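You operate a simulated robot arm through the tools that you are given. There is no shell and no other tool. Be economical: measure what you need, move in short steps, check, and stop when the job is done.

Carry out the task below with a simulated robot arm. There is one attempt and no reset: what you move stays moved.

TASK
Lift the taller bolt, close and pin the gate latch, drop the bolt.
Fine: at the middle posts of the long gate; the latch pin with the teal cap is parked in the pin hole of the middle post; leave the lower bolt down and the hinge pins alone.
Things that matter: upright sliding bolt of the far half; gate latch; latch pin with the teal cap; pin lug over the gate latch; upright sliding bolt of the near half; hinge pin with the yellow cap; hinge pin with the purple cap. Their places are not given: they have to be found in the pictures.

It is judged by the outcome, as a careful person would: the job done as asked, and still so three seconds after it is handed in. It fails if anything else is knocked over, pushed out of place, dropped, spilled or broken.

THE ROBOT
A 7-joint arm with a two-finger parallel gripper, fixed in place. Base frame: the origin is at the foot of the arm, x ahead of it, y to its left, z up. Lengths are in m, angles in degrees, forces in N, time in s.
With the tool pointing down near the work surface it reaches from about 0.24 to 0.68 m from the base axis. Its first joint turns from -66.0 to 66.0 degrees. Payload 1.57 kg.
Tool frame: the origin (TCP) lies between the finger pads and is the grasp point; the fingertips stand 0.03 m ahead of it; z points along the fingers, y is the line along which they close. The gripper opens to 0.11 m. The fingers are 0.024 m wide and 0.012 m thick; the gripper's body (0.048 by 0.112 m) begins 0.078 m behind the TCP.
Orientation is told as [roll, pitch, yaw] about the base's x, y, z axes, in that order, counted from this pose: with the fingers straight down and closing along the base's y, the tool's x points along the base's -x, its y along +y and its z along -z.

THE INTERFACE
- The arm moves only by the tool step_arm. Its argument "targets" is text: rows parted by semicolons, each of 7 numbers parted by spaces: the shift along the tool's x, y, z in m, then the turn, a rotation vector about the tool's x, y, z in degrees, then the finger opening in m, from 0 to 0.11. In form: dx dy dz rx ry rz hand; .... A call has 1 to 20 rows; each row shifts and turns the commanded pose from where the row before left it, along the tool's axes as they then stand. A row lasts 0.2 s, in which the tool goes at most 0.05 m and 8.6 degrees; a call with a longer step from one row to the next is refused whole, and so is a gripper value outside its range. A pose out of reach is approached as far as the arm can. The call stops where the force on the tool passes 60 N (or 10 N more than at its start, if that is more) or the arm is blocked; 0.2 s more then pass. The fingers move at their own pace (about 0.108 m/s each) and stop on an object; they squeeze with about 40 N. The grip force told is the motor's: it shows also when the fingers shut on nothing. Time passes only in rows, and 0.2 s behind the last, so rows that do not move let the fingers close. It gives the time, the measured TCP pose, the force on the tool (base axes), the opening and the grip force at its end, in the units of the frame above (readings bear some noise).
- Cameras (640 x 400 px; columns grow to the right, rows downward): "scene" is fixed at [0.1592, -0.3837, 1.4179]; the picture's right is [0.85, -0.52, 0.00], its down [-0.23, -0.38, -0.89] and it looks along [0.47, 0.76, -0.45] (base axes); focal length 261 px, centre (320, 200). "wrist" rides on the gripper at [-0.036, 0, -0.08] in the tool frame; the picture's right is [0.00, -1.00, 0.00], its down [0.97, 0.00, -0.24] and it looks along [0.24, 0.00, 0.97] (tool axes); focal length 218 px, centre (320, 200).
- capture(camera): a new picture of that camera. No time passes.
- locate(camera, pixels): there is no depth. For up to 12 entries [column, row, z] of the newest picture of that camera ("zoom" is the newest enlarged one), the place [x, y] in the base frame at which the ray of that pixel passes the height z, good to about 0.003 m. No time passes.
- enlarge(camera, box): a new picture of the part [left, top, right, bottom] of that camera's present view, enlarged. No time passes.
- finish_job(): hands the job in; it is judged then, once.

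Work in short steps. Measure before you move; look again where a grasp or a placing could have gone wrong, and mend it. You have 80 turns and 46 pictures in all, those below and enlarged ones among them. Open the gripper and draw the arm clear of the work before you hand the job in, unless the task says otherwise; then end with one line.

The tools are called after "Request:" as a command line: name --argument value ..., lists and objects as JSON in quotes. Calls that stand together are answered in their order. step_arm: Moves the arm, as the interface text tells. Its arguments: {"type":"object","properties":{"targets":{"type":"string"}},"required":["targets"]} The other tools are called the same way: capture (camera) takes a picture; locate (camera, pixels) gives the place at which the rays of pixels pass given heights; enlarge (camera, box) takes an enlarged picture of a part of a camera's view; finish_job () hands the job in.

At the start:

```text
time_s: 0.0
tcp_pos: [0.3106, 0.1506, 1.3337]
tool_rot: [0.2, -0.1, 0.1]
force: [0.1, 1.3, 0.2]
gripper_width: 0.11
grip_force: 0.2
```

scene: 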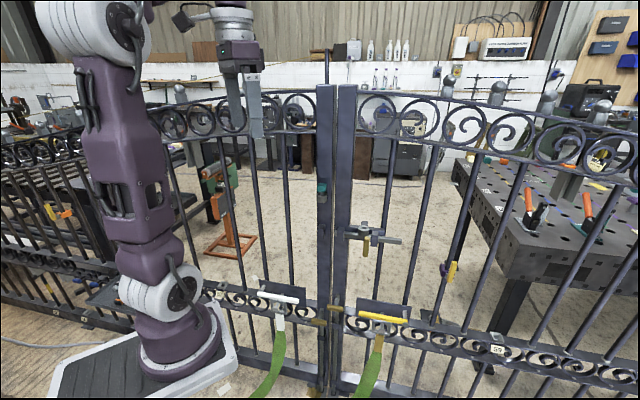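
wrist: 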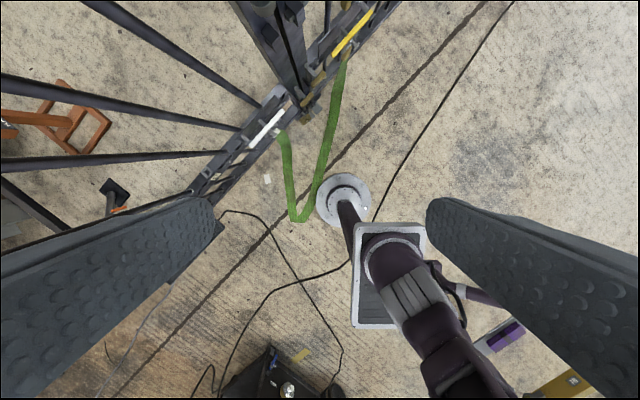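

The scene shows the gate posts near column 335, with a teal cap at (321,187) and a latch near (370,236). I'll enlarge these.

Request:
enlarge --camera "scene" --box '[280, 160, 440, 260]'

Request:
enlarge --camera "scene" --box '[240, 270, 440, 395]'

Request:
enlarge --camera "scene" --box '[220, 30, 440, 168]'

```text
4.00 times, centred on (360, 210) of scene
```

zoom: 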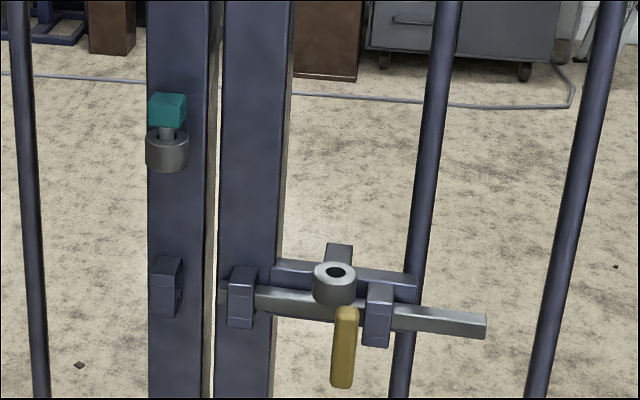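

```text
3.20 times, centred on (340, 332) of scene
```

zoom: 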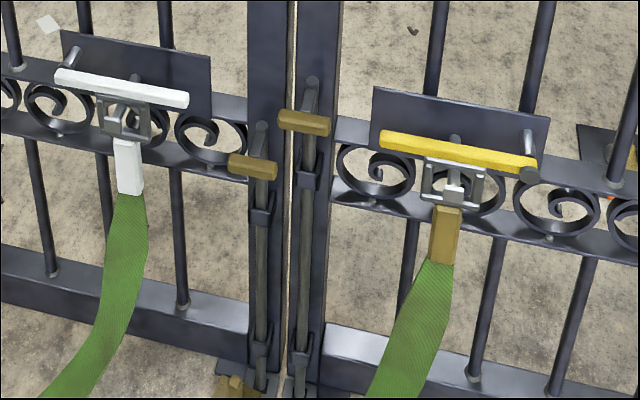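

```text
2.90 times, centred on (330, 99) of scene
```

zoom: 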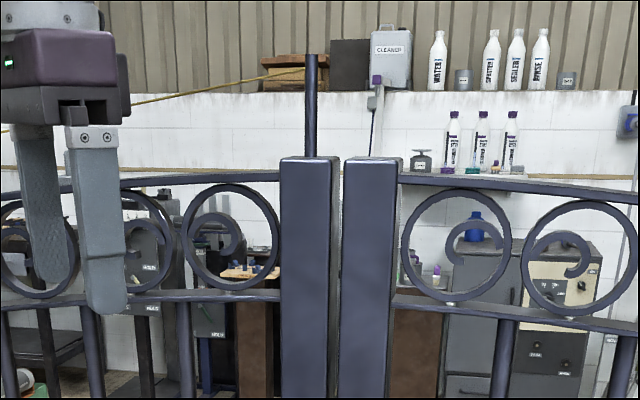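

I'll look at the same fixtures from the wrist to triangulate them.

Request:
enlarge --camera "wrist" --box '[180, 0, 420, 150]'

Request:
locate --camera "wrist" --pixels '[[352, 32, 0.4], [352, 32, 0.7], [352, 32, 0.9], [267, 130, 0.4], [267, 130, 0.7], [267, 130, 0.9]]'

Request:
locate --camera "scene" --pixels '[[382, 318, 0.4], [382, 318, 0.7], [382, 318, 0.9], [278, 293, 0.4], [278, 293, 0.7], [278, 293, 0.9]]'

```text
2.67 times, centred on (300, 75) of wrist
```

zoom: 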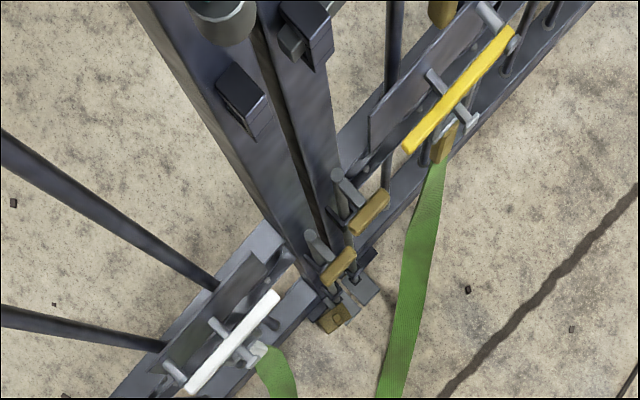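

```text
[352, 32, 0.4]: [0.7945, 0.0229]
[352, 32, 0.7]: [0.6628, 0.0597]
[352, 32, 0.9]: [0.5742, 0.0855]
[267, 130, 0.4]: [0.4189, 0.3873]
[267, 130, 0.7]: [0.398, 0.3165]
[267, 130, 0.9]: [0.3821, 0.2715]
```

```text
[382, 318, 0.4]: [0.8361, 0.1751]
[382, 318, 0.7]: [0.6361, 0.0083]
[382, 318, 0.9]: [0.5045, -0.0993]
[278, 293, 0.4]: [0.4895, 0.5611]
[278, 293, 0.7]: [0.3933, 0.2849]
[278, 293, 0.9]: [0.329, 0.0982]
```

Triangulating gives a gate-line direction of about (0.724,-0.689), with the latch at z≈0.92. The right, taller bolt handle is near (0.552,0.155,0.65) and the left, lower one near (0.512,0.199,0.555). I'll swing the tool to face the gate for a closer look.

Request:
step_arm --targets "-0.02 -0.028 0 0 0 0 0.11; -0.02 -0.028 0 0 0 0 0.11; -0.02 -0.028 0 0 0 0 0.11; -0.02 -0.028 0 0 0 0 0.11; -0.02 -0.028 0 0 0 0 0.11; 0 0 0 0 0 -7.7 0.11; 0 0 0 0 0 -7.7 0.11; 0 0 0 0 0 -7.7 0.11; 0 0 0 0 0 -7.7 0.11; 0 0 0 0 0 -7.7 0.11; 0 0 0 0 0 -7.7 0.11; 0 0 0 0 -8 0 0.11; 0 0 0 0 -8 0 0.11; 0 0 0 0 -8 0 0.11; 0 0 0 0 -8 0 0.11; 0 0 0 0 -8 0 0.11"

Request:
capture --camera "wrist"

```text
time_s: 3.4
tcp_pos: [0.412, 0.0113, 1.3336]
tool_rot: [-0.1, -40.3, 46.3]
force: [-0.9, 0.0, 0.9]
gripper_width: 0.1099
grip_force: 0.1
```

```text
39 pictures are left
```

wrist: 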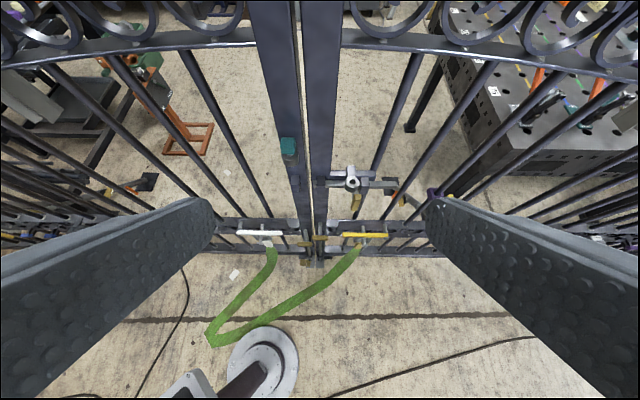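

The orientation is good: facing the gate with the bars level. I'll pitch up further and descend to look at the latch from closer.

Request:
step_arm --targets "0 0 0 0 -8 0 0.11; 0 0 0 0 -8 0 0.11; 0 0 0 0 -8 0 0.11; 0.036 0 0.0175 0 0 0 0.11; 0.036 0 0.0175 0 0 0 0.11; 0.036 0 0.0175 0 0 0 0.11; 0.036 0 0.0175 0 0 0 0.11; 0.036 0 0.0175 0 0 0 0.11"

Request:
capture --camera "wrist"

Request:
enlarge --camera "wrist" --box '[240, 130, 400, 230]'

Request:
enlarge --camera "wrist" --box '[240, 210, 400, 310]'

```text
time_s: 5.2
tcp_pos: [0.4107, 0.01, 1.1336]
tool_rot: [0.0, -64.1, 46.1]
force: [0.7, -0.3, -0.1]
gripper_width: 0.1101
grip_force: 0.0
```

```text
38 pictures are left
```

wrist: 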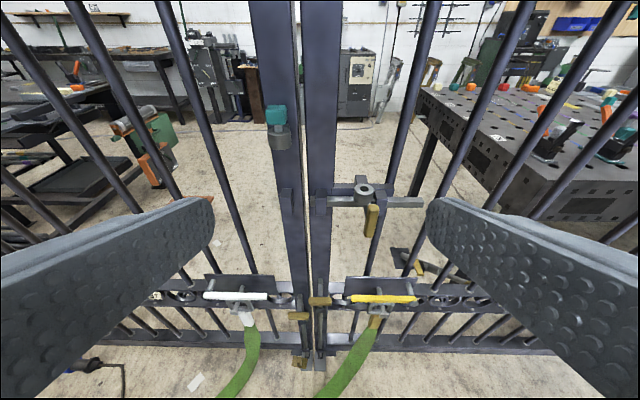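

```text
4.00 times, centred on (320, 180) of wrist
```

zoom: 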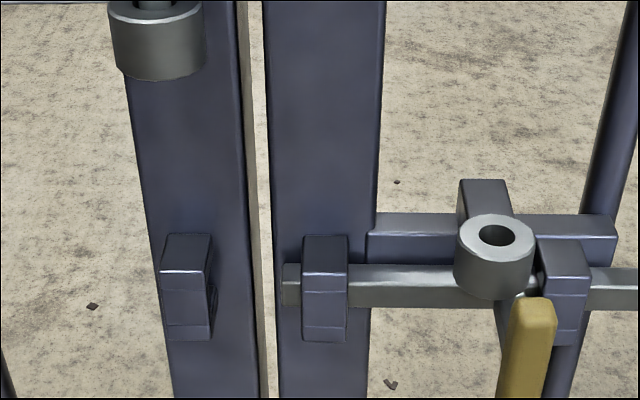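

```text
4.00 times, centred on (320, 260) of wrist
```

zoom: 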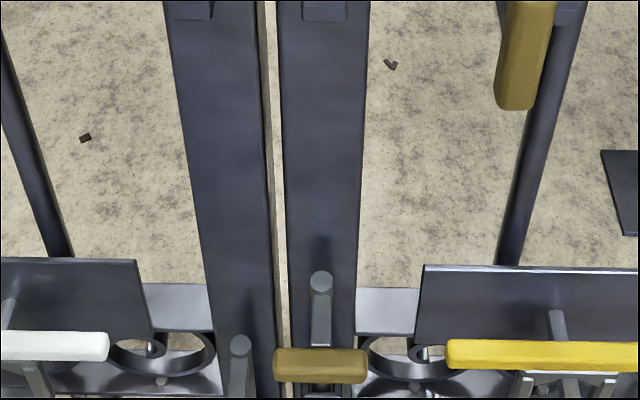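

The latch bar and receiver look level with each other. I'll descend to see the bolts and their floor sockets.

Request:
step_arm --targets "0.036 0 0.0175 0 0 0 0.11; 0.036 0 0.0175 0 0 0 0.11; 0.036 0 0.0175 0 0 0 0.11; 0.036 0 0.0175 0 0 0 0.11; 0.036 0 0.0175 0 0 0 0.11"

Request:
capture --camera "wrist"

Request:
enlarge --camera "wrist" --box '[240, 190, 400, 290]'

Request:
enlarge --camera "wrist" --box '[240, 270, 400, 370]'

```text
time_s: 6.4
tcp_pos: [0.4136, 0.0061, 1.0358]
tool_rot: [1.1, -63.9, 45.2]
force: [0.2, 0.1, 0.0]
gripper_width: 0.1099
grip_force: 0.2
out of reach, approached as far as the arm can: row 3, 4, 5
```

```text
35 pictures are left
```

wrist: 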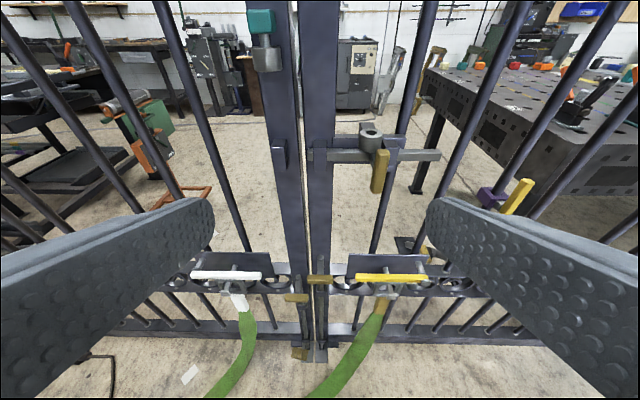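

```text
4.00 times, centred on (320, 240) of wrist
```

zoom: 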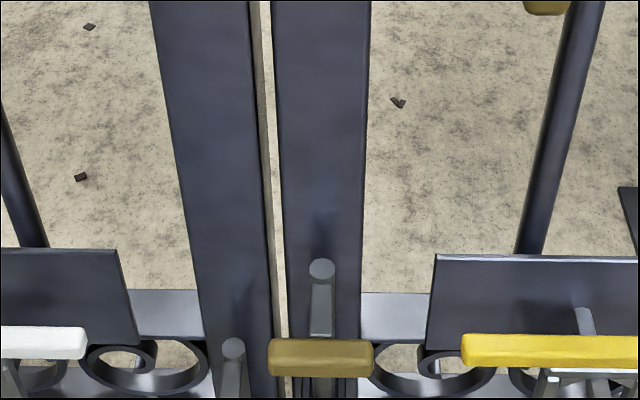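

```text
4.00 times, centred on (320, 320) of wrist
```

zoom: 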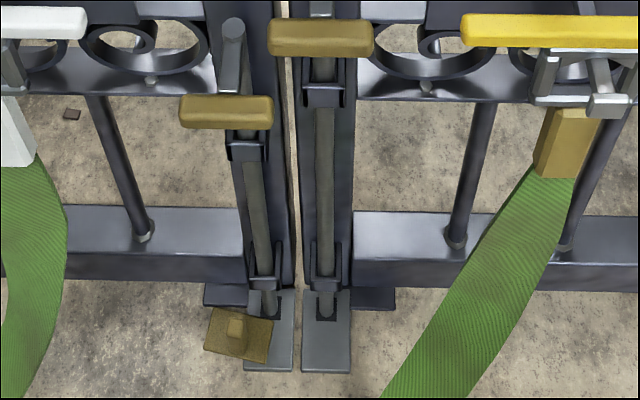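

The right bolt stands in its floor plate with its handle at wrist (320,279). I'll measure the key points with both cameras before reaching for it.

Request:
locate --camera "wrist" --pixels '[[320.3, 279.3, 0.62], [320.3, 279.3, 0.66], [320.3, 279.3, 0.7], [320.3, 257.5, 0.7], [320.3, 257.5, 0.74], [297, 298, 0.55], [297, 298, 0.58], [379.5, 170, 0.85], [379.5, 170, 0.9], [370.5, 132, 0.92], [370.5, 132, 0.96]]'

Request:
locate --camera "scene" --pixels '[[334.7, 308.1, 0.62], [334.7, 308.1, 0.66], [334.7, 308.1, 0.7], [337.5, 295.6, 0.7], [337.5, 295.6, 0.74], [318.75, 322.2, 0.55], [318.75, 322.2, 0.58], [366, 246.5, 0.85], [366, 246.5, 0.9], [364, 228, 0.92], [364, 228, 0.96], [321.5, 187.5, 1.05]]'

```text
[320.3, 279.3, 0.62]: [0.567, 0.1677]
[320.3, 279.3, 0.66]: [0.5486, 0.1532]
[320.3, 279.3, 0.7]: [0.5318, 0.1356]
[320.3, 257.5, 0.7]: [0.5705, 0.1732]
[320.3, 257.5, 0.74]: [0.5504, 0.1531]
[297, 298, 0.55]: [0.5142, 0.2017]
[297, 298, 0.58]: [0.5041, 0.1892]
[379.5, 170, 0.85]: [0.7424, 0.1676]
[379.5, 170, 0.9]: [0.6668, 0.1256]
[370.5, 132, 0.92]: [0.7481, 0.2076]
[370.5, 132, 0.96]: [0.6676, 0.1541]
```

```text
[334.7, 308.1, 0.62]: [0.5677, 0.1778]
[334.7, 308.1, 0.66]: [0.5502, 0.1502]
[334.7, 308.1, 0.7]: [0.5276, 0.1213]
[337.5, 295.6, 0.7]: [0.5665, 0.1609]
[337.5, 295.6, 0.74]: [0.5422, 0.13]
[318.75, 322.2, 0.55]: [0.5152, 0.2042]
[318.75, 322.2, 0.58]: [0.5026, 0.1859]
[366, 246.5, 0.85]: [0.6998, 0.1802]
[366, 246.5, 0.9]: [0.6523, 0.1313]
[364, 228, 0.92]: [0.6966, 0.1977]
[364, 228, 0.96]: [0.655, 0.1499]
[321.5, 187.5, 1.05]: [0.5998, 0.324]
```

The taller bolt handle is at about (0.553,0.157,0.65). I'll move out slightly and pitch back toward 46° before approaching.

Request:
step_arm --targets "-0.02 0 0.03 0 0 0 0.1; -0.01 0 0.02 0 0 0 0.1; 0 0 0 0 6 0 0.1; 0 0 0 0 6 0 0.1; 0 0 0 0 6 0 0.1; 0 0 0 0 0 0 0.1"

```text
time_s: 7.8
tcp_pos: [0.4536, 0.0481, 1.0415]
tool_rot: [-0.1, -45.9, 46.3]
force: [0.7, -0.2, 0.6]
gripper_width: 0.1
grip_force: 0.1
```

Request:
step_arm --targets "0.0222 0 0.0374 0 0 0 0.1; 0.0222 0 0.0374 0 0 0 0.1; 0.0222 0 0.0374 0 0 0 0.1; 0.0222 0 0.0374 0 0 0 0.1; 0.0222 0 0.0374 0 0 0 0.1; 0.0222 0 0.0374 0 0 0 0.1; 0.0222 0 0.0374 0 0 0 0.1; 0.0222 0.003 0.0374 0 0 0 0.1; 0 0 0 0 0 0 0.1"

Request:
capture --camera "wrist"

```text
time_s: 9.8
tcp_pos: [0.5156, 0.1168, 0.705]
tool_rot: [-0.1, -46.1, 46.2]
force: [0.4, -0.9, -0.2]
gripper_width: 0.1001
grip_force: 0.0
```

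```text
32 pictures are left
```

wrist: 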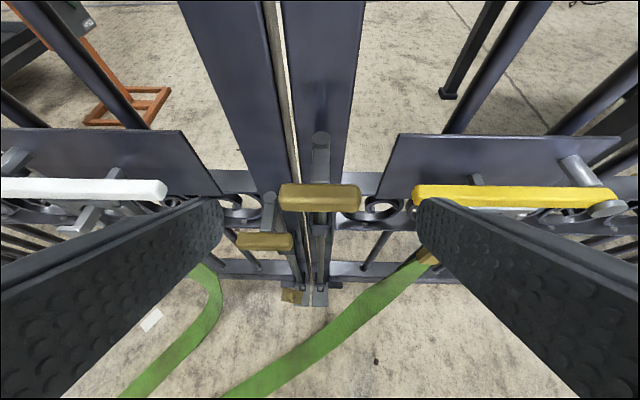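

The handle is centred at (320,197), with the yellow bar end at (412,190). I'll narrow the opening, advance 0.077 m and close on the handle's ends.

Request:
step_arm --targets "0 0 0 0 0 0 0.084; 0 0 0.026 0 0 0 0.084; 0 0 0.026 0 0 0 0.084; 0 0 0.025 0 0 0 0.084; 0 0 0 0 0 0 0.084"

Request:
capture --camera "wrist"

```text
time_s: 11.0
tcp_pos: [0.5538, 0.1572, 0.652]
tool_rot: [0.0, -46.0, 46.2]
force: [0.2, 1.0, 0.0]
gripper_width: 0.0839
grip_force: 0.0
```

```text
31 pictures are left
```

wrist: 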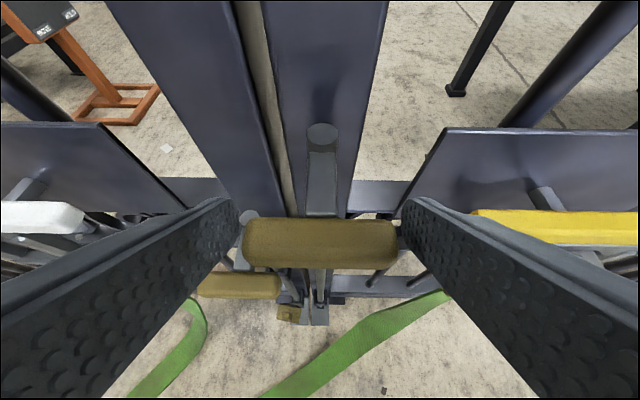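

The handle sits between the pads at (320,243), so I'm closing now.

Request:
step_arm --targets "0 0 0 0 0 0 0.05; 0 0 0 0 0 0 0.05; 0 0 0 0 0 0 0.05"

```text
time_s: 11.8
tcp_pos: [0.5534, 0.1582, 0.6533]
tool_rot: [0.0, -46.1, 46.2]
force: [1.7, 3.5, -4.5]
gripper_width: 0.06
grip_force: 45.4
```

Gripped at 0.060 m. I'll lift straight up in small steps.

Request:
step_arm --targets "-0.0072 0 -0.0069 0 0 0 0.05; -0.0072 0 -0.0069 0 0 0 0.05; -0.0072 0 -0.0069 0 0 0 0.05"

Request:
capture --camera "wrist"

```text
time_s: 12.6
tcp_pos: [0.5528, 0.1572, 0.6819]
tool_rot: [0.0, -46.0, 46.1]
force: [3.0, 2.0, -13.3]
gripper_width: 0.0601
grip_force: 44.8
```

```text
30 pictures are left
```

wrist: 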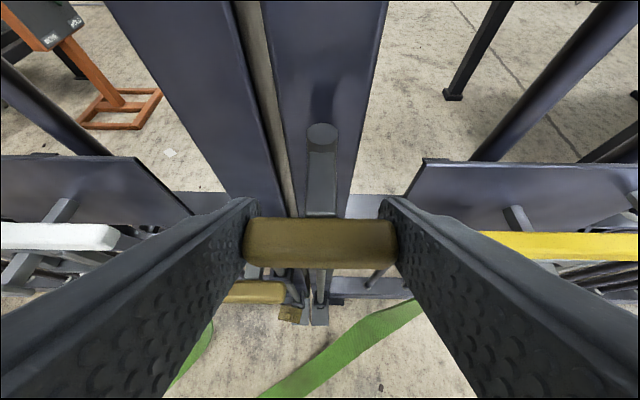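

The bolt rises with the handle under about a 13 N load. Lifting further.

Request:
step_arm --targets "-0.0072 0 -0.0069 0 0 0 0.05; -0.0072 0 -0.0069 0 0 0 0.05; -0.0072 0 -0.0069 0 0 0 0.05; -0.0072 0 -0.0069 0 0 0 0.05; 0 0 0 0 0 0 0.05; 0 0 0 0 0 0 0.05"

Request:
enlarge --camera "scene" --box '[260, 250, 420, 400]'

Request:
enlarge --camera "wrist" --box '[240, 240, 400, 340]'

```text
time_s: 14.0
tcp_pos: [0.5544, 0.1571, 0.7218]
tool_rot: [0.0, -46.1, 46.2]
force: [-5.2, -9.9, -1.1]
gripper_width: 0.06
grip_force: 44.8
```

```text
2.67 times, centred on (340, 325) of scene
```

zoom: 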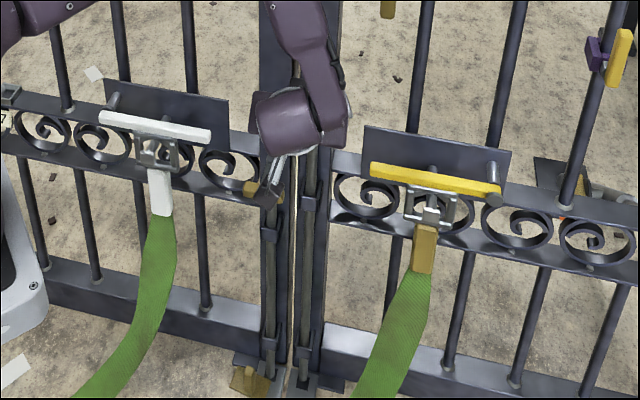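

```text
4.00 times, centred on (320, 290) of wrist
```

zoom: 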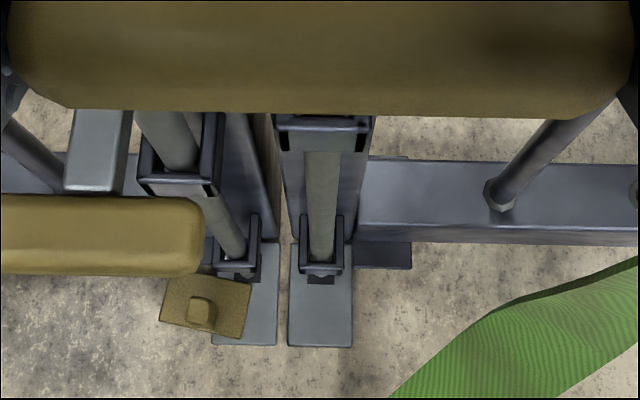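

The bolt is up 0.07 m and its tip looks out of the socket. The static vertical load is about 1 N, so friction seems to hold it. I'll open slightly and check whether it stays.

Request:
step_arm --targets "0 0 0 0 0 0 0.064; 0 0 0 0 0 0 0.072; 0 0 0 0 0 0 0.084; 0 0 0 0 0 0 0.084; 0 0 0 0 0 0 0.084"

Request:
capture --camera "wrist"

```text
time_s: 15.2
tcp_pos: [0.5533, 0.1566, 0.7221]
tool_rot: [-0.1, -46.0, 46.2]
force: [0.0, -0.3, 0.0]
gripper_width: 0.0839
grip_force: 0.1
```

```text
27 pictures are left
```

wrist: 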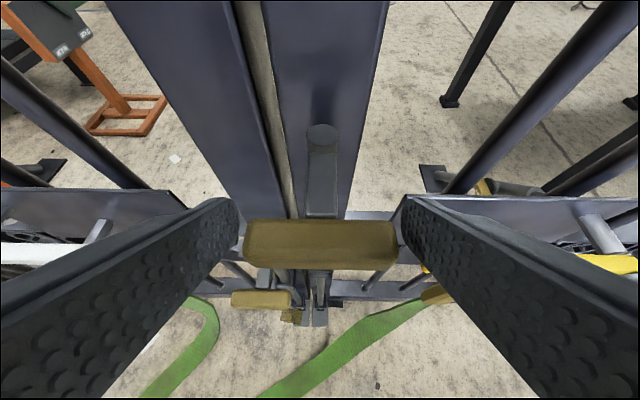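

The bolt stays up by itself. I'll back straight out and look at its tip.

Request:
step_arm --targets "0 0 -0.03 0 0 0 0.084; 0 0 -0.03 0 0 0 0.084; 0 0 -0.035 0 0 0 0.084; 0 0 0 0 0 0 0.084"

Request:
enlarge --camera "wrist" --box '[256, 170, 384, 290]'

```text
time_s: 16.2
tcp_pos: [0.5065, 0.1076, 0.7879]
tool_rot: [0.0, -46.1, 46.3]
force: [-0.4, -0.1, -0.4]
gripper_width: 0.0843
grip_force: 0.1
```

```text
3.33 times, centred on (320, 230) of wrist
```

zoom: 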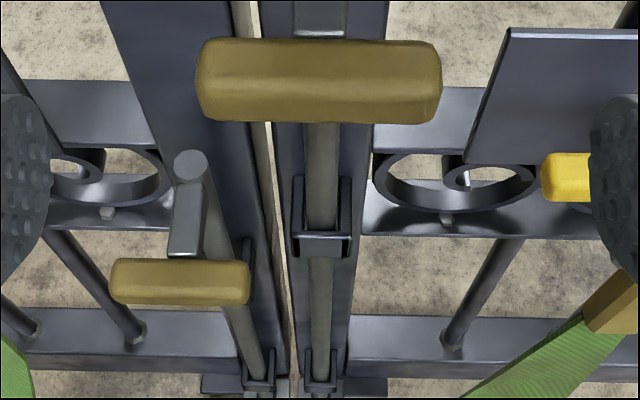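

Request:
enlarge --camera "scene" --box '[300, 350, 380, 400]'

```text
8.00 times, centred on (340, 375) of scene
```

zoom: 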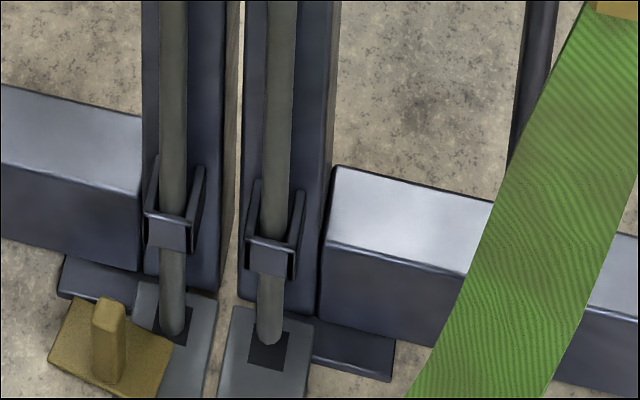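

The right bolt's rounded tip now stands above its floor hole, so it's clear. Next I move up in front of the latch.

Request:
step_arm --targets "-0.0264 -0.0134 -0.033 0 0 0 0.084; -0.0264 -0.0134 -0.033 0 0 0 0.084; -0.0264 -0.0134 -0.033 0 0 0 0.084; -0.0264 -0.0134 -0.033 0 0 0 0.084; -0.0264 -0.0134 -0.033 0 0 0 0.084; 0 0 0 0 0 0 0.084"

Request:
capture --camera "wrist"

```text
time_s: 17.6
tcp_pos: [0.5353, 0.0411, 0.9963]
tool_rot: [0.0, -46.2, 46.2]
force: [0.2, -0.3, -0.5]
gripper_width: 0.084
grip_force: 0.0
```

```text
24 pictures are left
```

wrist: 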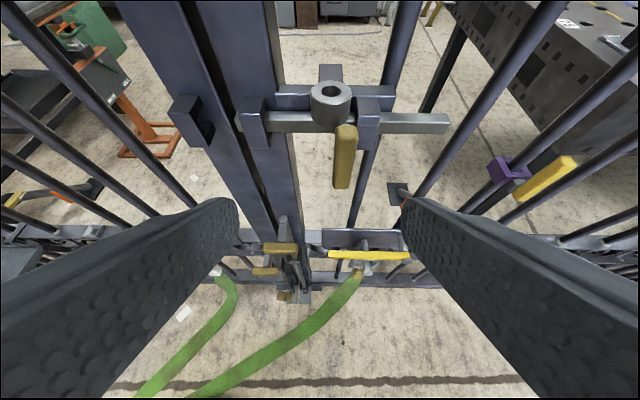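

Request:
locate --camera "wrist" --pixels '[[345, 157, 0.86], [345, 157, 0.9], [345, 157, 0.94], [330, 91, 0.94], [330, 91, 0.97], [330, 91, 1.0], [447, 118, 0.93], [447, 118, 0.96], [192, 105, 0.94], [192, 105, 0.97]]'

Request:
locate --camera "scene" --pixels '[[366, 246.5, 0.86], [366, 246.5, 0.9], [366, 246.5, 0.94], [364, 228, 0.94], [364, 228, 0.97], [364, 228, 1.0], [401.5, 239, 0.93], [401.5, 239, 0.96], [322, 225, 0.94], [322, 225, 0.97]]'

Request:
enlarge --camera "wrist" --box '[160, 50, 480, 210]'

```text
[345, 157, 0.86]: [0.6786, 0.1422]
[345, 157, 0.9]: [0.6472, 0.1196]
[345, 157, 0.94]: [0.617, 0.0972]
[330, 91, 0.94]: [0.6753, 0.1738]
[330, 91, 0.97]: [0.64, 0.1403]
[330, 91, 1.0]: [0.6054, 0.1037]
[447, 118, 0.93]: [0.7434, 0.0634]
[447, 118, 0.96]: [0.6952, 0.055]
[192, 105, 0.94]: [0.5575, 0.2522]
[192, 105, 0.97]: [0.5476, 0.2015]
```

```text
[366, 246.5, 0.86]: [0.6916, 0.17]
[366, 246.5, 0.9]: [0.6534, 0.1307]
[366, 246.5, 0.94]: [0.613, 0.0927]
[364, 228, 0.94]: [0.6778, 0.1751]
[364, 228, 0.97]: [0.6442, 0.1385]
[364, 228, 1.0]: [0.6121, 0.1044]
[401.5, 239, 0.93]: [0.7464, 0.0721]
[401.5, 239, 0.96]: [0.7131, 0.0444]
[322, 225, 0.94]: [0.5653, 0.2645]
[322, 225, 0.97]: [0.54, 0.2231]
```

```text
2.00 times, centred on (320, 130) of wrist
```

zoom: 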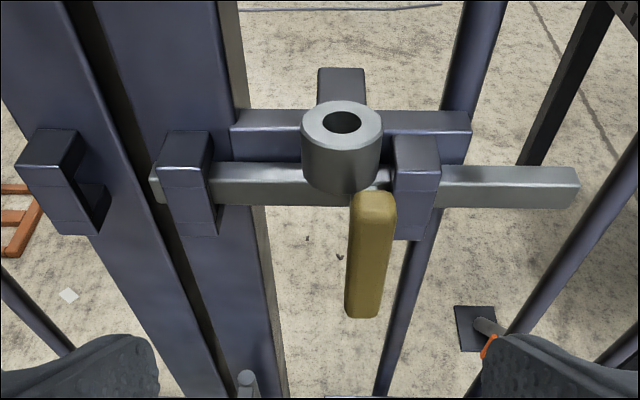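

The handle centre is about g=0.382, d=0.507, z=0.92, with the lug above and slightly left of it. I'll align, narrow the fingers to 0.055 and advance most of the way.

Request:
step_arm --targets "-0.0033 -0.0115 0 0 0 0 0.055; -0.0033 -0.0115 0.02 0 0 0 0.055; 0 0 0.03 0 0 0 0.055; 0 0 0.03 0 0 0 0.055; 0 0 0 0 0 0 0.055"

Request:
capture --camera "wrist"

```text
time_s: 18.8
tcp_pos: [0.5958, 0.0715, 0.9462]
tool_rot: [0.0, -46.1, 46.2]
force: [0.3, 0.0, -0.6]
gripper_width: 0.0549
grip_force: 0.1
```

```text
22 pictures are left
```

wrist: 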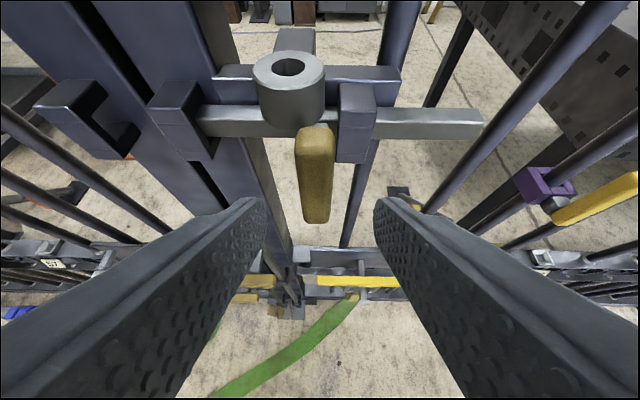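

Handle centred at (315,175). I'll narrow a bit more, nudge left and advance 0.05, then close.

Request:
step_arm --targets "0 0.003 0 0 0 0 0.046; 0.002 0 0.025 0 0 0 0.046; 0.002 0 0.025 0 0 0 0.046; 0 0 0 0 0 0 0.046"

Request:
capture --camera "wrist"

```text
time_s: 19.8
tcp_pos: [0.6164, 0.0962, 0.907]
tool_rot: [0.0, -46.1, 46.2]
force: [0.0, 0.2, 0.7]
gripper_width: 0.0462
grip_force: 0.1
```

```text
21 pictures are left
```

wrist: 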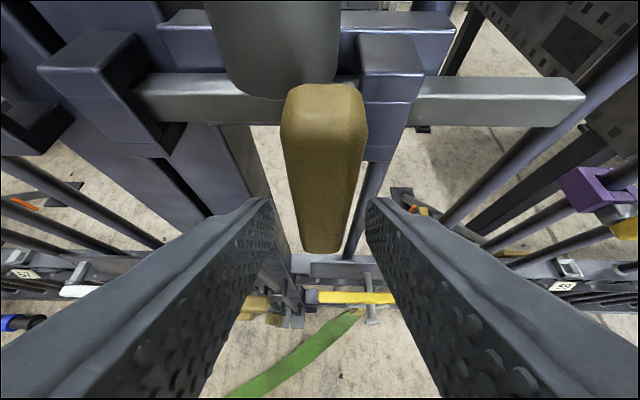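

The handle is between the fingers but gripped low. I'll raise slightly and close.

Request:
step_arm --targets "-0.008 0 0.003 0 0 0 0.046; 0 0 0 0 0 0 0.01; 0 0 0 0 0 0 0.01; 0 0 0 0 0 0 0.01"

Request:
capture --camera "wrist"

```text
time_s: 20.8
tcp_pos: [0.6219, 0.1015, 0.9127]
tool_rot: [-0.1, -46.1, 46.1]
force: [2.8, 0.2, -2.4]
gripper_width: 0.018
grip_force: 32.6
```

```text
20 pictures are left
```

wrist: 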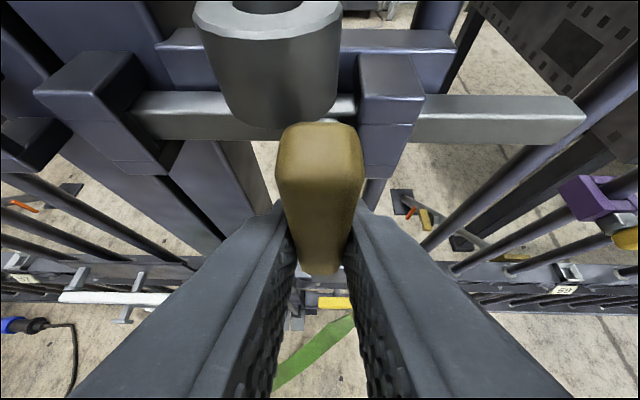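

Gripped at 0.018 m. Slide toward the left post (tool +y) by 0.03 m and check.

Request:
step_arm --targets "0 0.01 0 0 0 0 0.01; 0 0.01 0 0 0 0 0.01; 0 0.01 0 0 0 0 0.01"

Request:
capture --camera "wrist"

```text
time_s: 21.6
tcp_pos: [0.5992, 0.1232, 0.9122]
tool_rot: [0.0, -46.0, 46.2]
force: [10.3, 4.3, -4.2]
gripper_width: 0.0182
grip_force: 32.9
```

```text
19 pictures are left
```

wrist: 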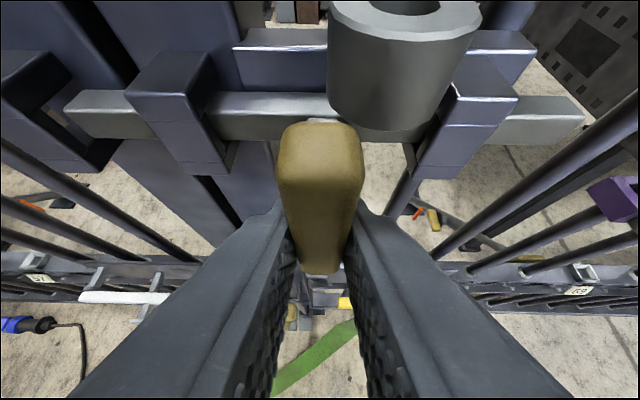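

The bar slides and its end is at the receiver mouth (70,112). Continuing gently.

Request:
step_arm --targets "0 0.007 0 0 0 0 0.01; 0 0.007 0 0 0 0 0.01; 0 0.007 0 0 0 0 0.01; 0 0.007 0 0 0 0 0.01"

Request:
capture --camera "wrist"

```text
time_s: 22.6
tcp_pos: [0.5808, 0.1441, 0.9118]
tool_rot: [0.0, -46.2, 46.2]
force: [9.5, 8.2, -4.8]
gripper_width: 0.0179
grip_force: 32.4
```

```text
18 pictures are left
```

wrist: 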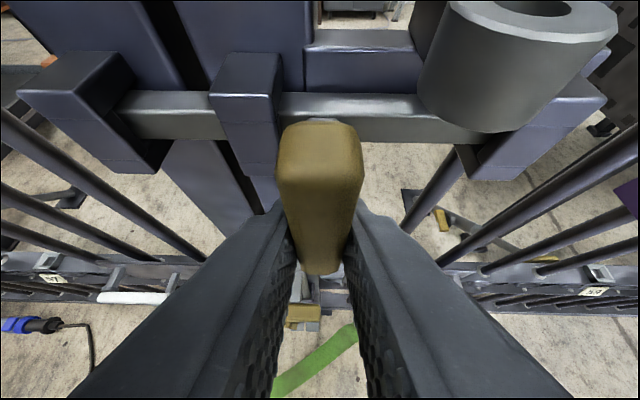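

The bar has entered the receiver. I'll push the remaining travel in small steps to its stop.

Request:
step_arm --targets "0 0.005 0 0 0 0 0.01; 0 0.005 0 0 0 0 0.01; 0 0.004 0 0 0 0 0.01; 0 0 0 0 0 0 0.01"

Request:
capture --camera "wrist"

```text
time_s: 23.3
tcp_pos: [0.5782, 0.1427, 0.9138]
tool_rot: [-0.9, -46.0, 45.7]
force: [17.9, -0.6, -14.0]
gripper_width: 0.018
grip_force: 33.1
stopped in row 3: the force on the tool passed its limit (the readings are from after the stop); the commanded pose is now the measured one
```

```text
17 pictures are left
```

wrist: 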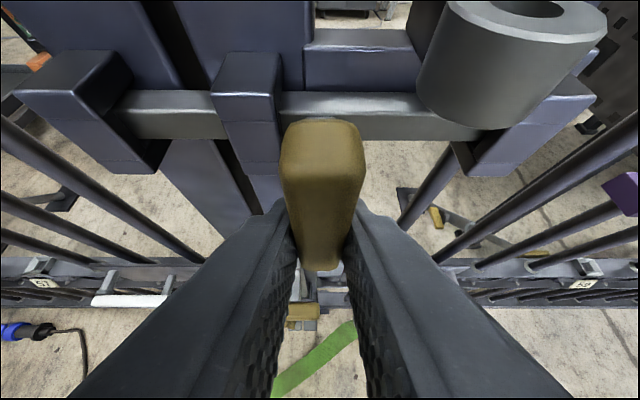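

It stopped firmly after about 0.061 m of travel, so the latch is closed. I'll release and back away.

Request:
step_arm --targets "0 0 0 0 0 0 0.03; 0 0 0 0 0 0 0.046; 0 0 -0.03 0 0 0 0.046; 0 0 -0.03 0 0 0 0.046; -0.02 0 -0.035 0 0 0 0.06; -0.02 0 -0.035 0 0 0 0.06; 0 0 0 0 0 0 0.06"

Request:
capture --camera "wrist"

```text
time_s: 24.9
tcp_pos: [0.5304, 0.0988, 1.0333]
tool_rot: [-0.9, -46.1, 46.0]
force: [-0.6, 0.6, -0.5]
gripper_width: 0.0597
grip_force: 0.1
```

```text
16 pictures are left
```

wrist: 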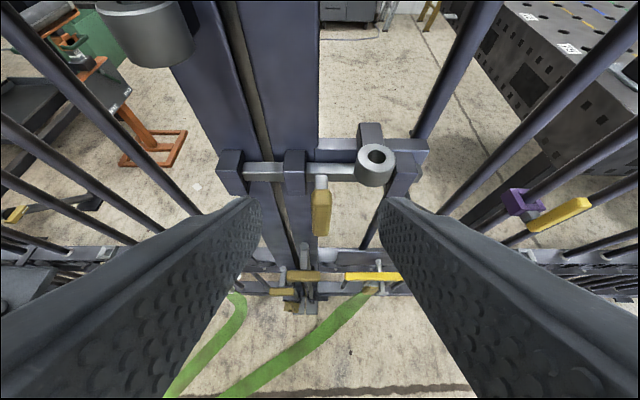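

The latch reads as closed, with its bar through the receiver (235,170). Next I'll move to view the teal-capped pin with the tool nearer horizontal.

Request:
step_arm --targets "-0.0112 0.0165 -0.0305 -0.9 0 0 0.08; -0.0112 0.0165 -0.0305 0 0 0 0.08; -0.0112 0.0165 -0.0305 0 0 0 0.08; -0.0112 0.0165 -0.0305 0 0 0 0.08; 0 0 0 0 -8 0 0.08; 0 0 0 0 -8 0 0.08; 0 0 0 0 -8 0 0.08; 0 0 0 0 0 0 0.08"

Request:
capture --camera "wrist"

```text
time_s: 26.7
tcp_pos: [0.4431, 0.1036, 1.1494]
tool_rot: [0.1, -70.2, 45.7]
force: [-0.1, -0.2, -0.1]
gripper_width: 0.08
grip_force: 0.0
```

```text
15 pictures are left
```

wrist: 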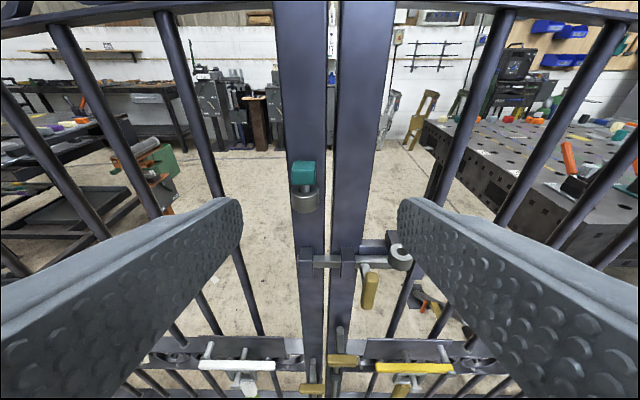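

The teal cap is at (304,173) over its lug at (305,200). My estimate is g≈0.234, d≈0.545, z≈1.096. I'll approach to about 6 cm short with a narrower opening.

Request:
step_arm --targets "-0.0031 0.0053 0.037 -0.47 0 -0.17 0.06; -0.0031 0.0053 0.037 0 0 0 0.06; -0.0031 0.0053 0.037 0 0 0 0.06; 0 0 0 0 0 0 0.06"

Request:
capture --camera "wrist"

```text
time_s: 27.7
tcp_pos: [0.5071, 0.1916, 1.1195]
tool_rot: [-0.1, -70.2, 46.5]
force: [0.2, -0.4, 0.9]
gripper_width: 0.0601
grip_force: 0.0
```

```text
14 pictures are left
```

wrist: 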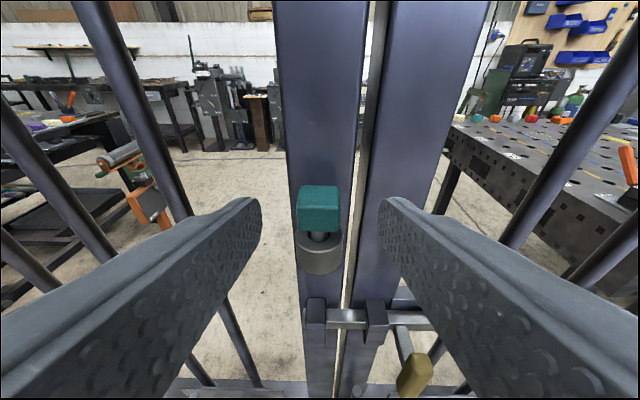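

Parallax refines the cap to d≈0.54, z≈1.10, and it's centred at (319,208). I'll advance 0.042 m straight, keeping the tips short of the post.

Request:
step_arm --targets "0 0 0.015 0 0 0 0.05; 0 0 0.015 0 0 0 0.05; 0 0 0.012 0 0 0 0.05; 0 0 0 0 0 0 0.05"

Request:
capture --camera "wrist"

```text
time_s: 28.7
tcp_pos: [0.5336, 0.2207, 1.1055]
tool_rot: [-0.1, -70.1, 46.4]
force: [-0.3, 0.0, 1.3]
gripper_width: 0.0502
grip_force: 0.1
```

```text
13 pictures are left
```

wrist: 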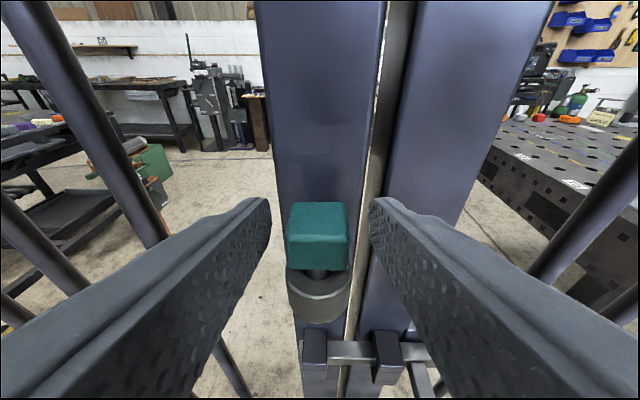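

The cap is between the pads at (317,237). I'll go 5 mm further and close.

Request:
step_arm --targets "0 0 0.006 0 0 0 0.05; 0 0 0 0 0 0 0.01; 0 0 0 0 0 0 0.01; 0 0 0 0 0 0 0.01"

```text
time_s: 29.7
tcp_pos: [0.5375, 0.226, 1.1041]
tool_rot: [-0.1, -70.2, 46.4]
force: [0.2, 1.1, 1.5]
gripper_width: 0.0254
grip_force: 37.1
```

Gripped at 0.025 m. Lift straight up 0.10 m.

Request:
step_arm --targets "-0.0094 0 -0.0034 0 0 0 0.01; -0.0188 0 -0.0068 0 0 0 0.01; -0.0188 0 -0.0068 0 0 0 0.01; -0.0188 0 -0.0068 0 0 0 0.01; -0.0188 0 -0.0068 0 0 0 0.01; -0.0094 0 -0.0034 0 0 0 0.01; 0 0 0 0 0 0 0.01"

Request:
capture --camera "wrist"

Request:
enlarge --camera "scene" --box '[280, 150, 440, 250]'

```text
time_s: 31.3
tcp_pos: [0.5377, 0.2246, 1.204]
tool_rot: [0.0, -70.1, 46.4]
force: [0.6, 0.8, -0.9]
gripper_width: 0.0255
grip_force: 37.1
```

```text
12 pictures are left
```

wrist: 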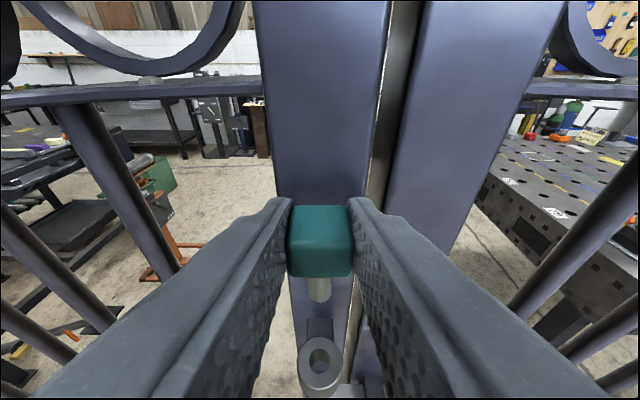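

```text
4.00 times, centred on (360, 200) of scene
```

zoom: 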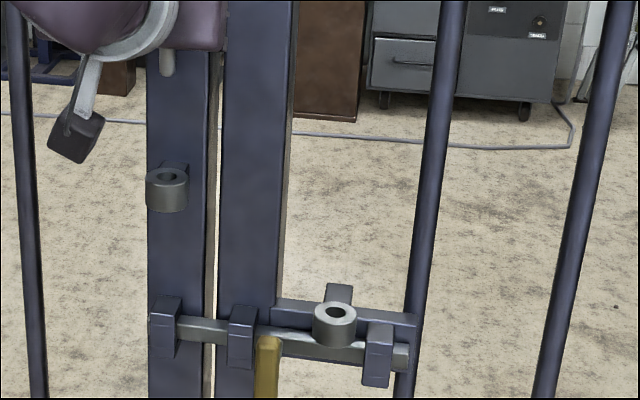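

The pin is out and the latch bar is in the receiver. I'll locate both lug holes to get the displacement between them.

Request:
locate --camera "zoom" --pixels '[[170.5, 173.5, 1.05], [170.5, 173.5, 1.065], [170.5, 173.5, 1.08], [337, 312.5, 0.94], [337, 312.5, 0.955], [337, 312.5, 0.97], [337, 312.5, 0.985]]'

Request:
locate --camera "wrist" --pixels '[[320, 356, 1.05], [320, 356, 1.065], [320, 356, 1.08]]'

```text
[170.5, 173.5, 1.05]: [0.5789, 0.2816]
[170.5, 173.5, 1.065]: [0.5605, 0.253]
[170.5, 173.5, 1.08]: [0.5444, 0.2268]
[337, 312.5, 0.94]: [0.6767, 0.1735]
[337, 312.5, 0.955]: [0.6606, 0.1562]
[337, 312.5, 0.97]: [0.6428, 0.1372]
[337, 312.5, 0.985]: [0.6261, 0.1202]
```

```text
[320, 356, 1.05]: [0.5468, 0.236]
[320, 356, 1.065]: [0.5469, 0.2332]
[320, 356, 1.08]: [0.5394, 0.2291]
```

Left hole ≈ (0.545,0.231,1.077) and right hole ≈ (0.642,0.138,0.970), so the shift is 0.134 m along the gate and −0.107 m in height. After moving by that, the right lug hole should appear at wrist (320,356), as the left one does now.

Request:
step_arm --targets "0 -0.0335 0 0 0 0 0.01; 0 -0.0335 0 0 0 0 0.01; 0 -0.0335 0 0 0 0 0.01; 0 -0.0335 0 0 0 0 0.01; 0.0252 0 0.0091 0 0 0 0.01; 0.0252 0 0.0091 0 0 0 0.01; 0.0252 0 0.0091 0 0 0 0.01; 0.0252 0 0.0091 0 0 0 0.01; 0 0 0 0 0 0 0.01"

Request:
capture --camera "wrist"

```text
time_s: 33.3
tcp_pos: [0.6345, 0.132, 1.0963]
tool_rot: [0.0, -70.1, 46.4]
force: [0.3, 0.7, -0.4]
gripper_width: 0.0256
grip_force: 36.7
```

```text
10 pictures are left
```

wrist: 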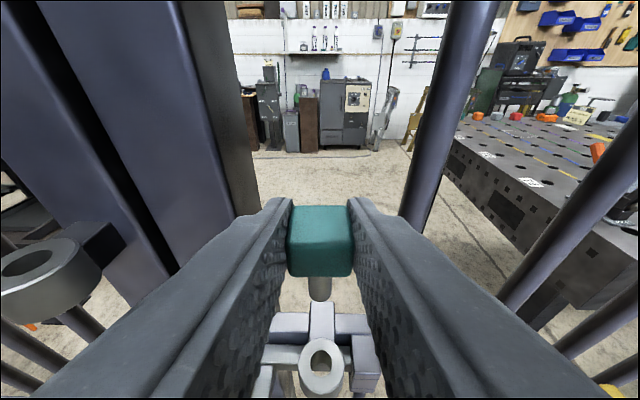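

The right lug hole shows at (321,357), matching. I'll lower 0.065 m so the tip is just above the hole, and check.

Request:
step_arm --targets "0.0204 0.0003 0.0073 0 0 0 0.01; 0.0204 0.0003 0.0073 0 0 0 0.01; 0.0204 0 0.0074 0 0 0 0.01; 0 0 0 0 0 0 0.01"

Request:
enlarge --camera "wrist" --box '[240, 200, 400, 400]'

Request:
enlarge --camera "scene" --box '[330, 195, 410, 245]'

```text
time_s: 34.3
tcp_pos: [0.633, 0.1339, 1.0315]
tool_rot: [-0.1, -70.1, 46.4]
force: [-0.2, 0.3, -1.6]
gripper_width: 0.0253
grip_force: 37.6
```

```text
2.00 times, centred on (320, 300) of wrist
```

zoom: 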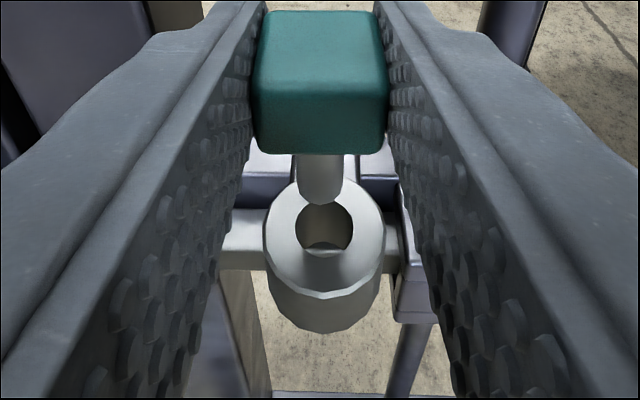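

```text
8.00 times, centred on (370, 220) of scene
```

zoom: 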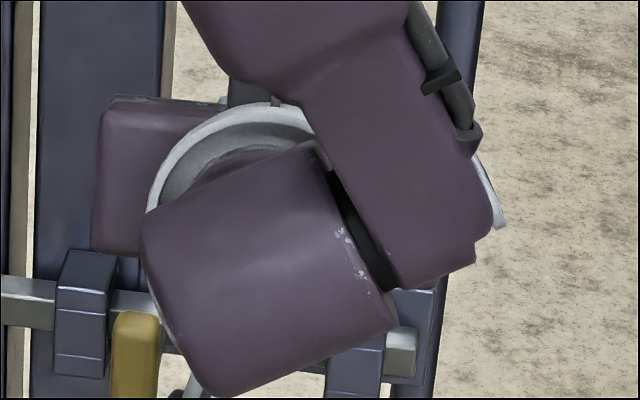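

In the zoom the shaft is at column 320 and the hole at 325, so I'll shift 1.3 mm right. Then I'll lower a further 8 mm and look again.

Request:
step_arm --targets "0.0038 -0.0013 0.0014 0 0 0 0.01; 0.0038 0 0.0014 0 0 0 0.01; 0 0 0 0 0 0 0.01"

Request:
enlarge --camera "wrist" --box '[280, 250, 360, 350]'

```text
time_s: 35.1
tcp_pos: [0.6348, 0.1326, 1.0244]
tool_rot: [0.1, -70.1, 46.3]
force: [0.1, 0.3, -0.9]
gripper_width: 0.0253
grip_force: 36.8
```

```text
4.00 times, centred on (320, 300) of wrist
```

zoom: 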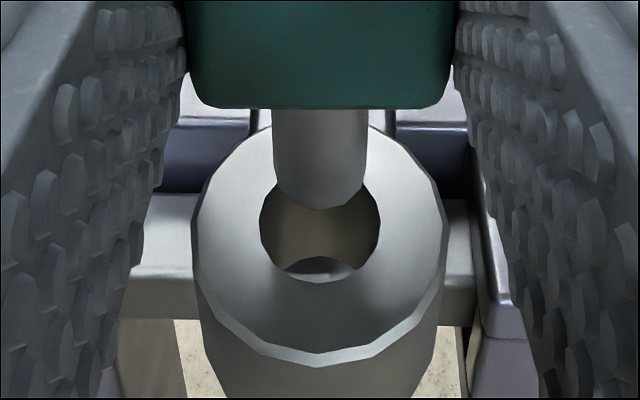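

Alignment is good: shaft and hole are both at column 320, with a gap of about 4 mm. Lowering slowly and watching force.

Request:
step_arm --targets "0.0028 0 0.001 0 0 0 0.01; 0.0028 0 0.001 0 0 0 0.01; 0.0028 0 0.001 0 0 0 0.01; 0.0028 0 0.001 0 0 0 0.01; 0 0 0 0 0 0 0.01"

Request:
enlarge --camera "wrist" --box '[280, 250, 360, 350]'

```text
time_s: 36.3
tcp_pos: [0.6336, 0.1321, 1.0135]
tool_rot: [-0.3, -70.3, 46.5]
force: [3.7, 1.9, 25.4]
gripper_width: 0.0259
grip_force: 37.6
```

```text
4.00 times, centred on (320, 300) of wrist
```

zoom: 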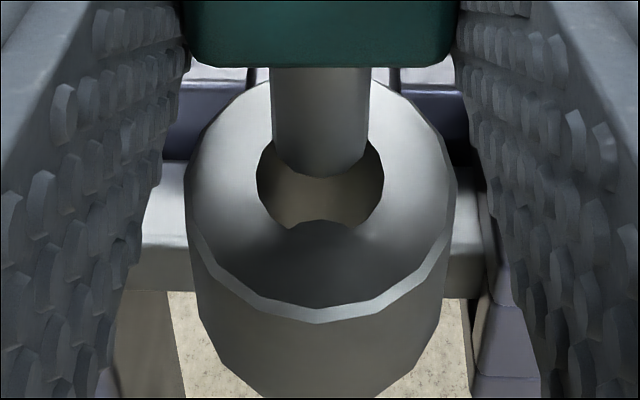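

There's 25 N of upward force: the tip rests on the hole's back rim and the pin has slid slightly in the grip. I'll raise 5 mm, shift 5 mm toward the robot, and look.

Request:
step_arm --targets "-0.0047 0 -0.0017 0 0 0 0.01; 0.0017 0 -0.0047 0 0 0 0.01; 0 0 0 0 0 0 0.01"

Request:
enlarge --camera "wrist" --box '[280, 250, 360, 350]'

```text
time_s: 37.1
tcp_pos: [0.63, 0.128, 1.0158]
tool_rot: [0.0, -70.0, 46.3]
force: [-0.6, -0.9, -2.2]
gripper_width: 0.0254
grip_force: 37.0
```

```text
4.00 times, centred on (320, 300) of wrist
```

zoom: 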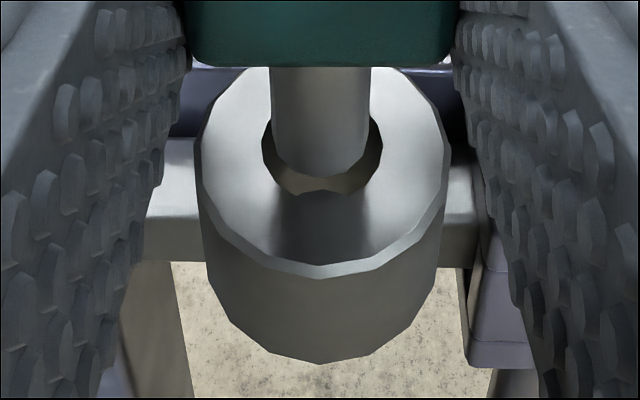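

Now nearly concentric, with the hole's front lip at row 193 and the pin front at 175. I'll shift back 1 mm and lower slowly.

Request:
step_arm --targets "-0.0003 -0.0003 0.0009 0 0 0 0.01; 0.0023 0 0.0009 0 0 0 0.01; 0.0023 0 0.0009 0 0 0 0.01; 0.0023 0 0.0009 0 0 0 0.01; 0 0 0 0 0 0 0.01"

```text
time_s: 38.3
tcp_pos: [0.6302, 0.1289, 1.011]
tool_rot: [0.1, -70.1, 46.3]
force: [0.2, 0.0, -1.2]
gripper_width: 0.0253
grip_force: 37.1
```

No contact force, so I continue down.

Request:
step_arm --targets "0.0023 0 0.0009 0 0 0 0.01; 0.0023 0 0.0009 0 0 0 0.01; 0.0023 0 0.0009 0 0 0 0.01; 0 0 0 0 0 0 0.01"

Request:
enlarge --camera "wrist" --box '[280, 250, 360, 350]'

```text
time_s: 39.3
tcp_pos: [0.6304, 0.1297, 1.0024]
tool_rot: [0.1, -70.2, 46.4]
force: [0.5, 0.4, -1.7]
gripper_width: 0.0254
grip_force: 36.5
```

```text
4.00 times, centred on (320, 300) of wrist
```

zoom: 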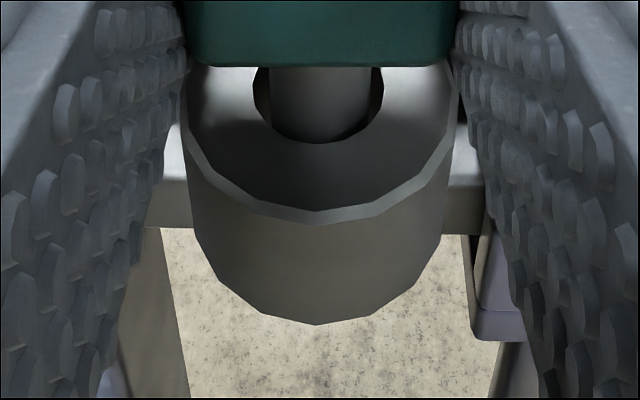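

The pin is in the hole. Lowering further to seat it, watching the force.

Request:
step_arm --targets "0.0028 0 0.001 0 0 0 0.01; 0.0028 0 0.001 0 0 0 0.01; 0.0028 0 0.001 0 0 0 0.01; 0.0019 0 0.0007 0 0 0 0.01; 0 0 0 0 0 0 0.01"

```text
time_s: 40.5
tcp_pos: [0.6322, 0.1297, 0.9932]
tool_rot: [-0.3, -70.6, 46.7]
force: [0.2, 0.4, 32.0]
gripper_width: 0.0256
grip_force: 37.2
```

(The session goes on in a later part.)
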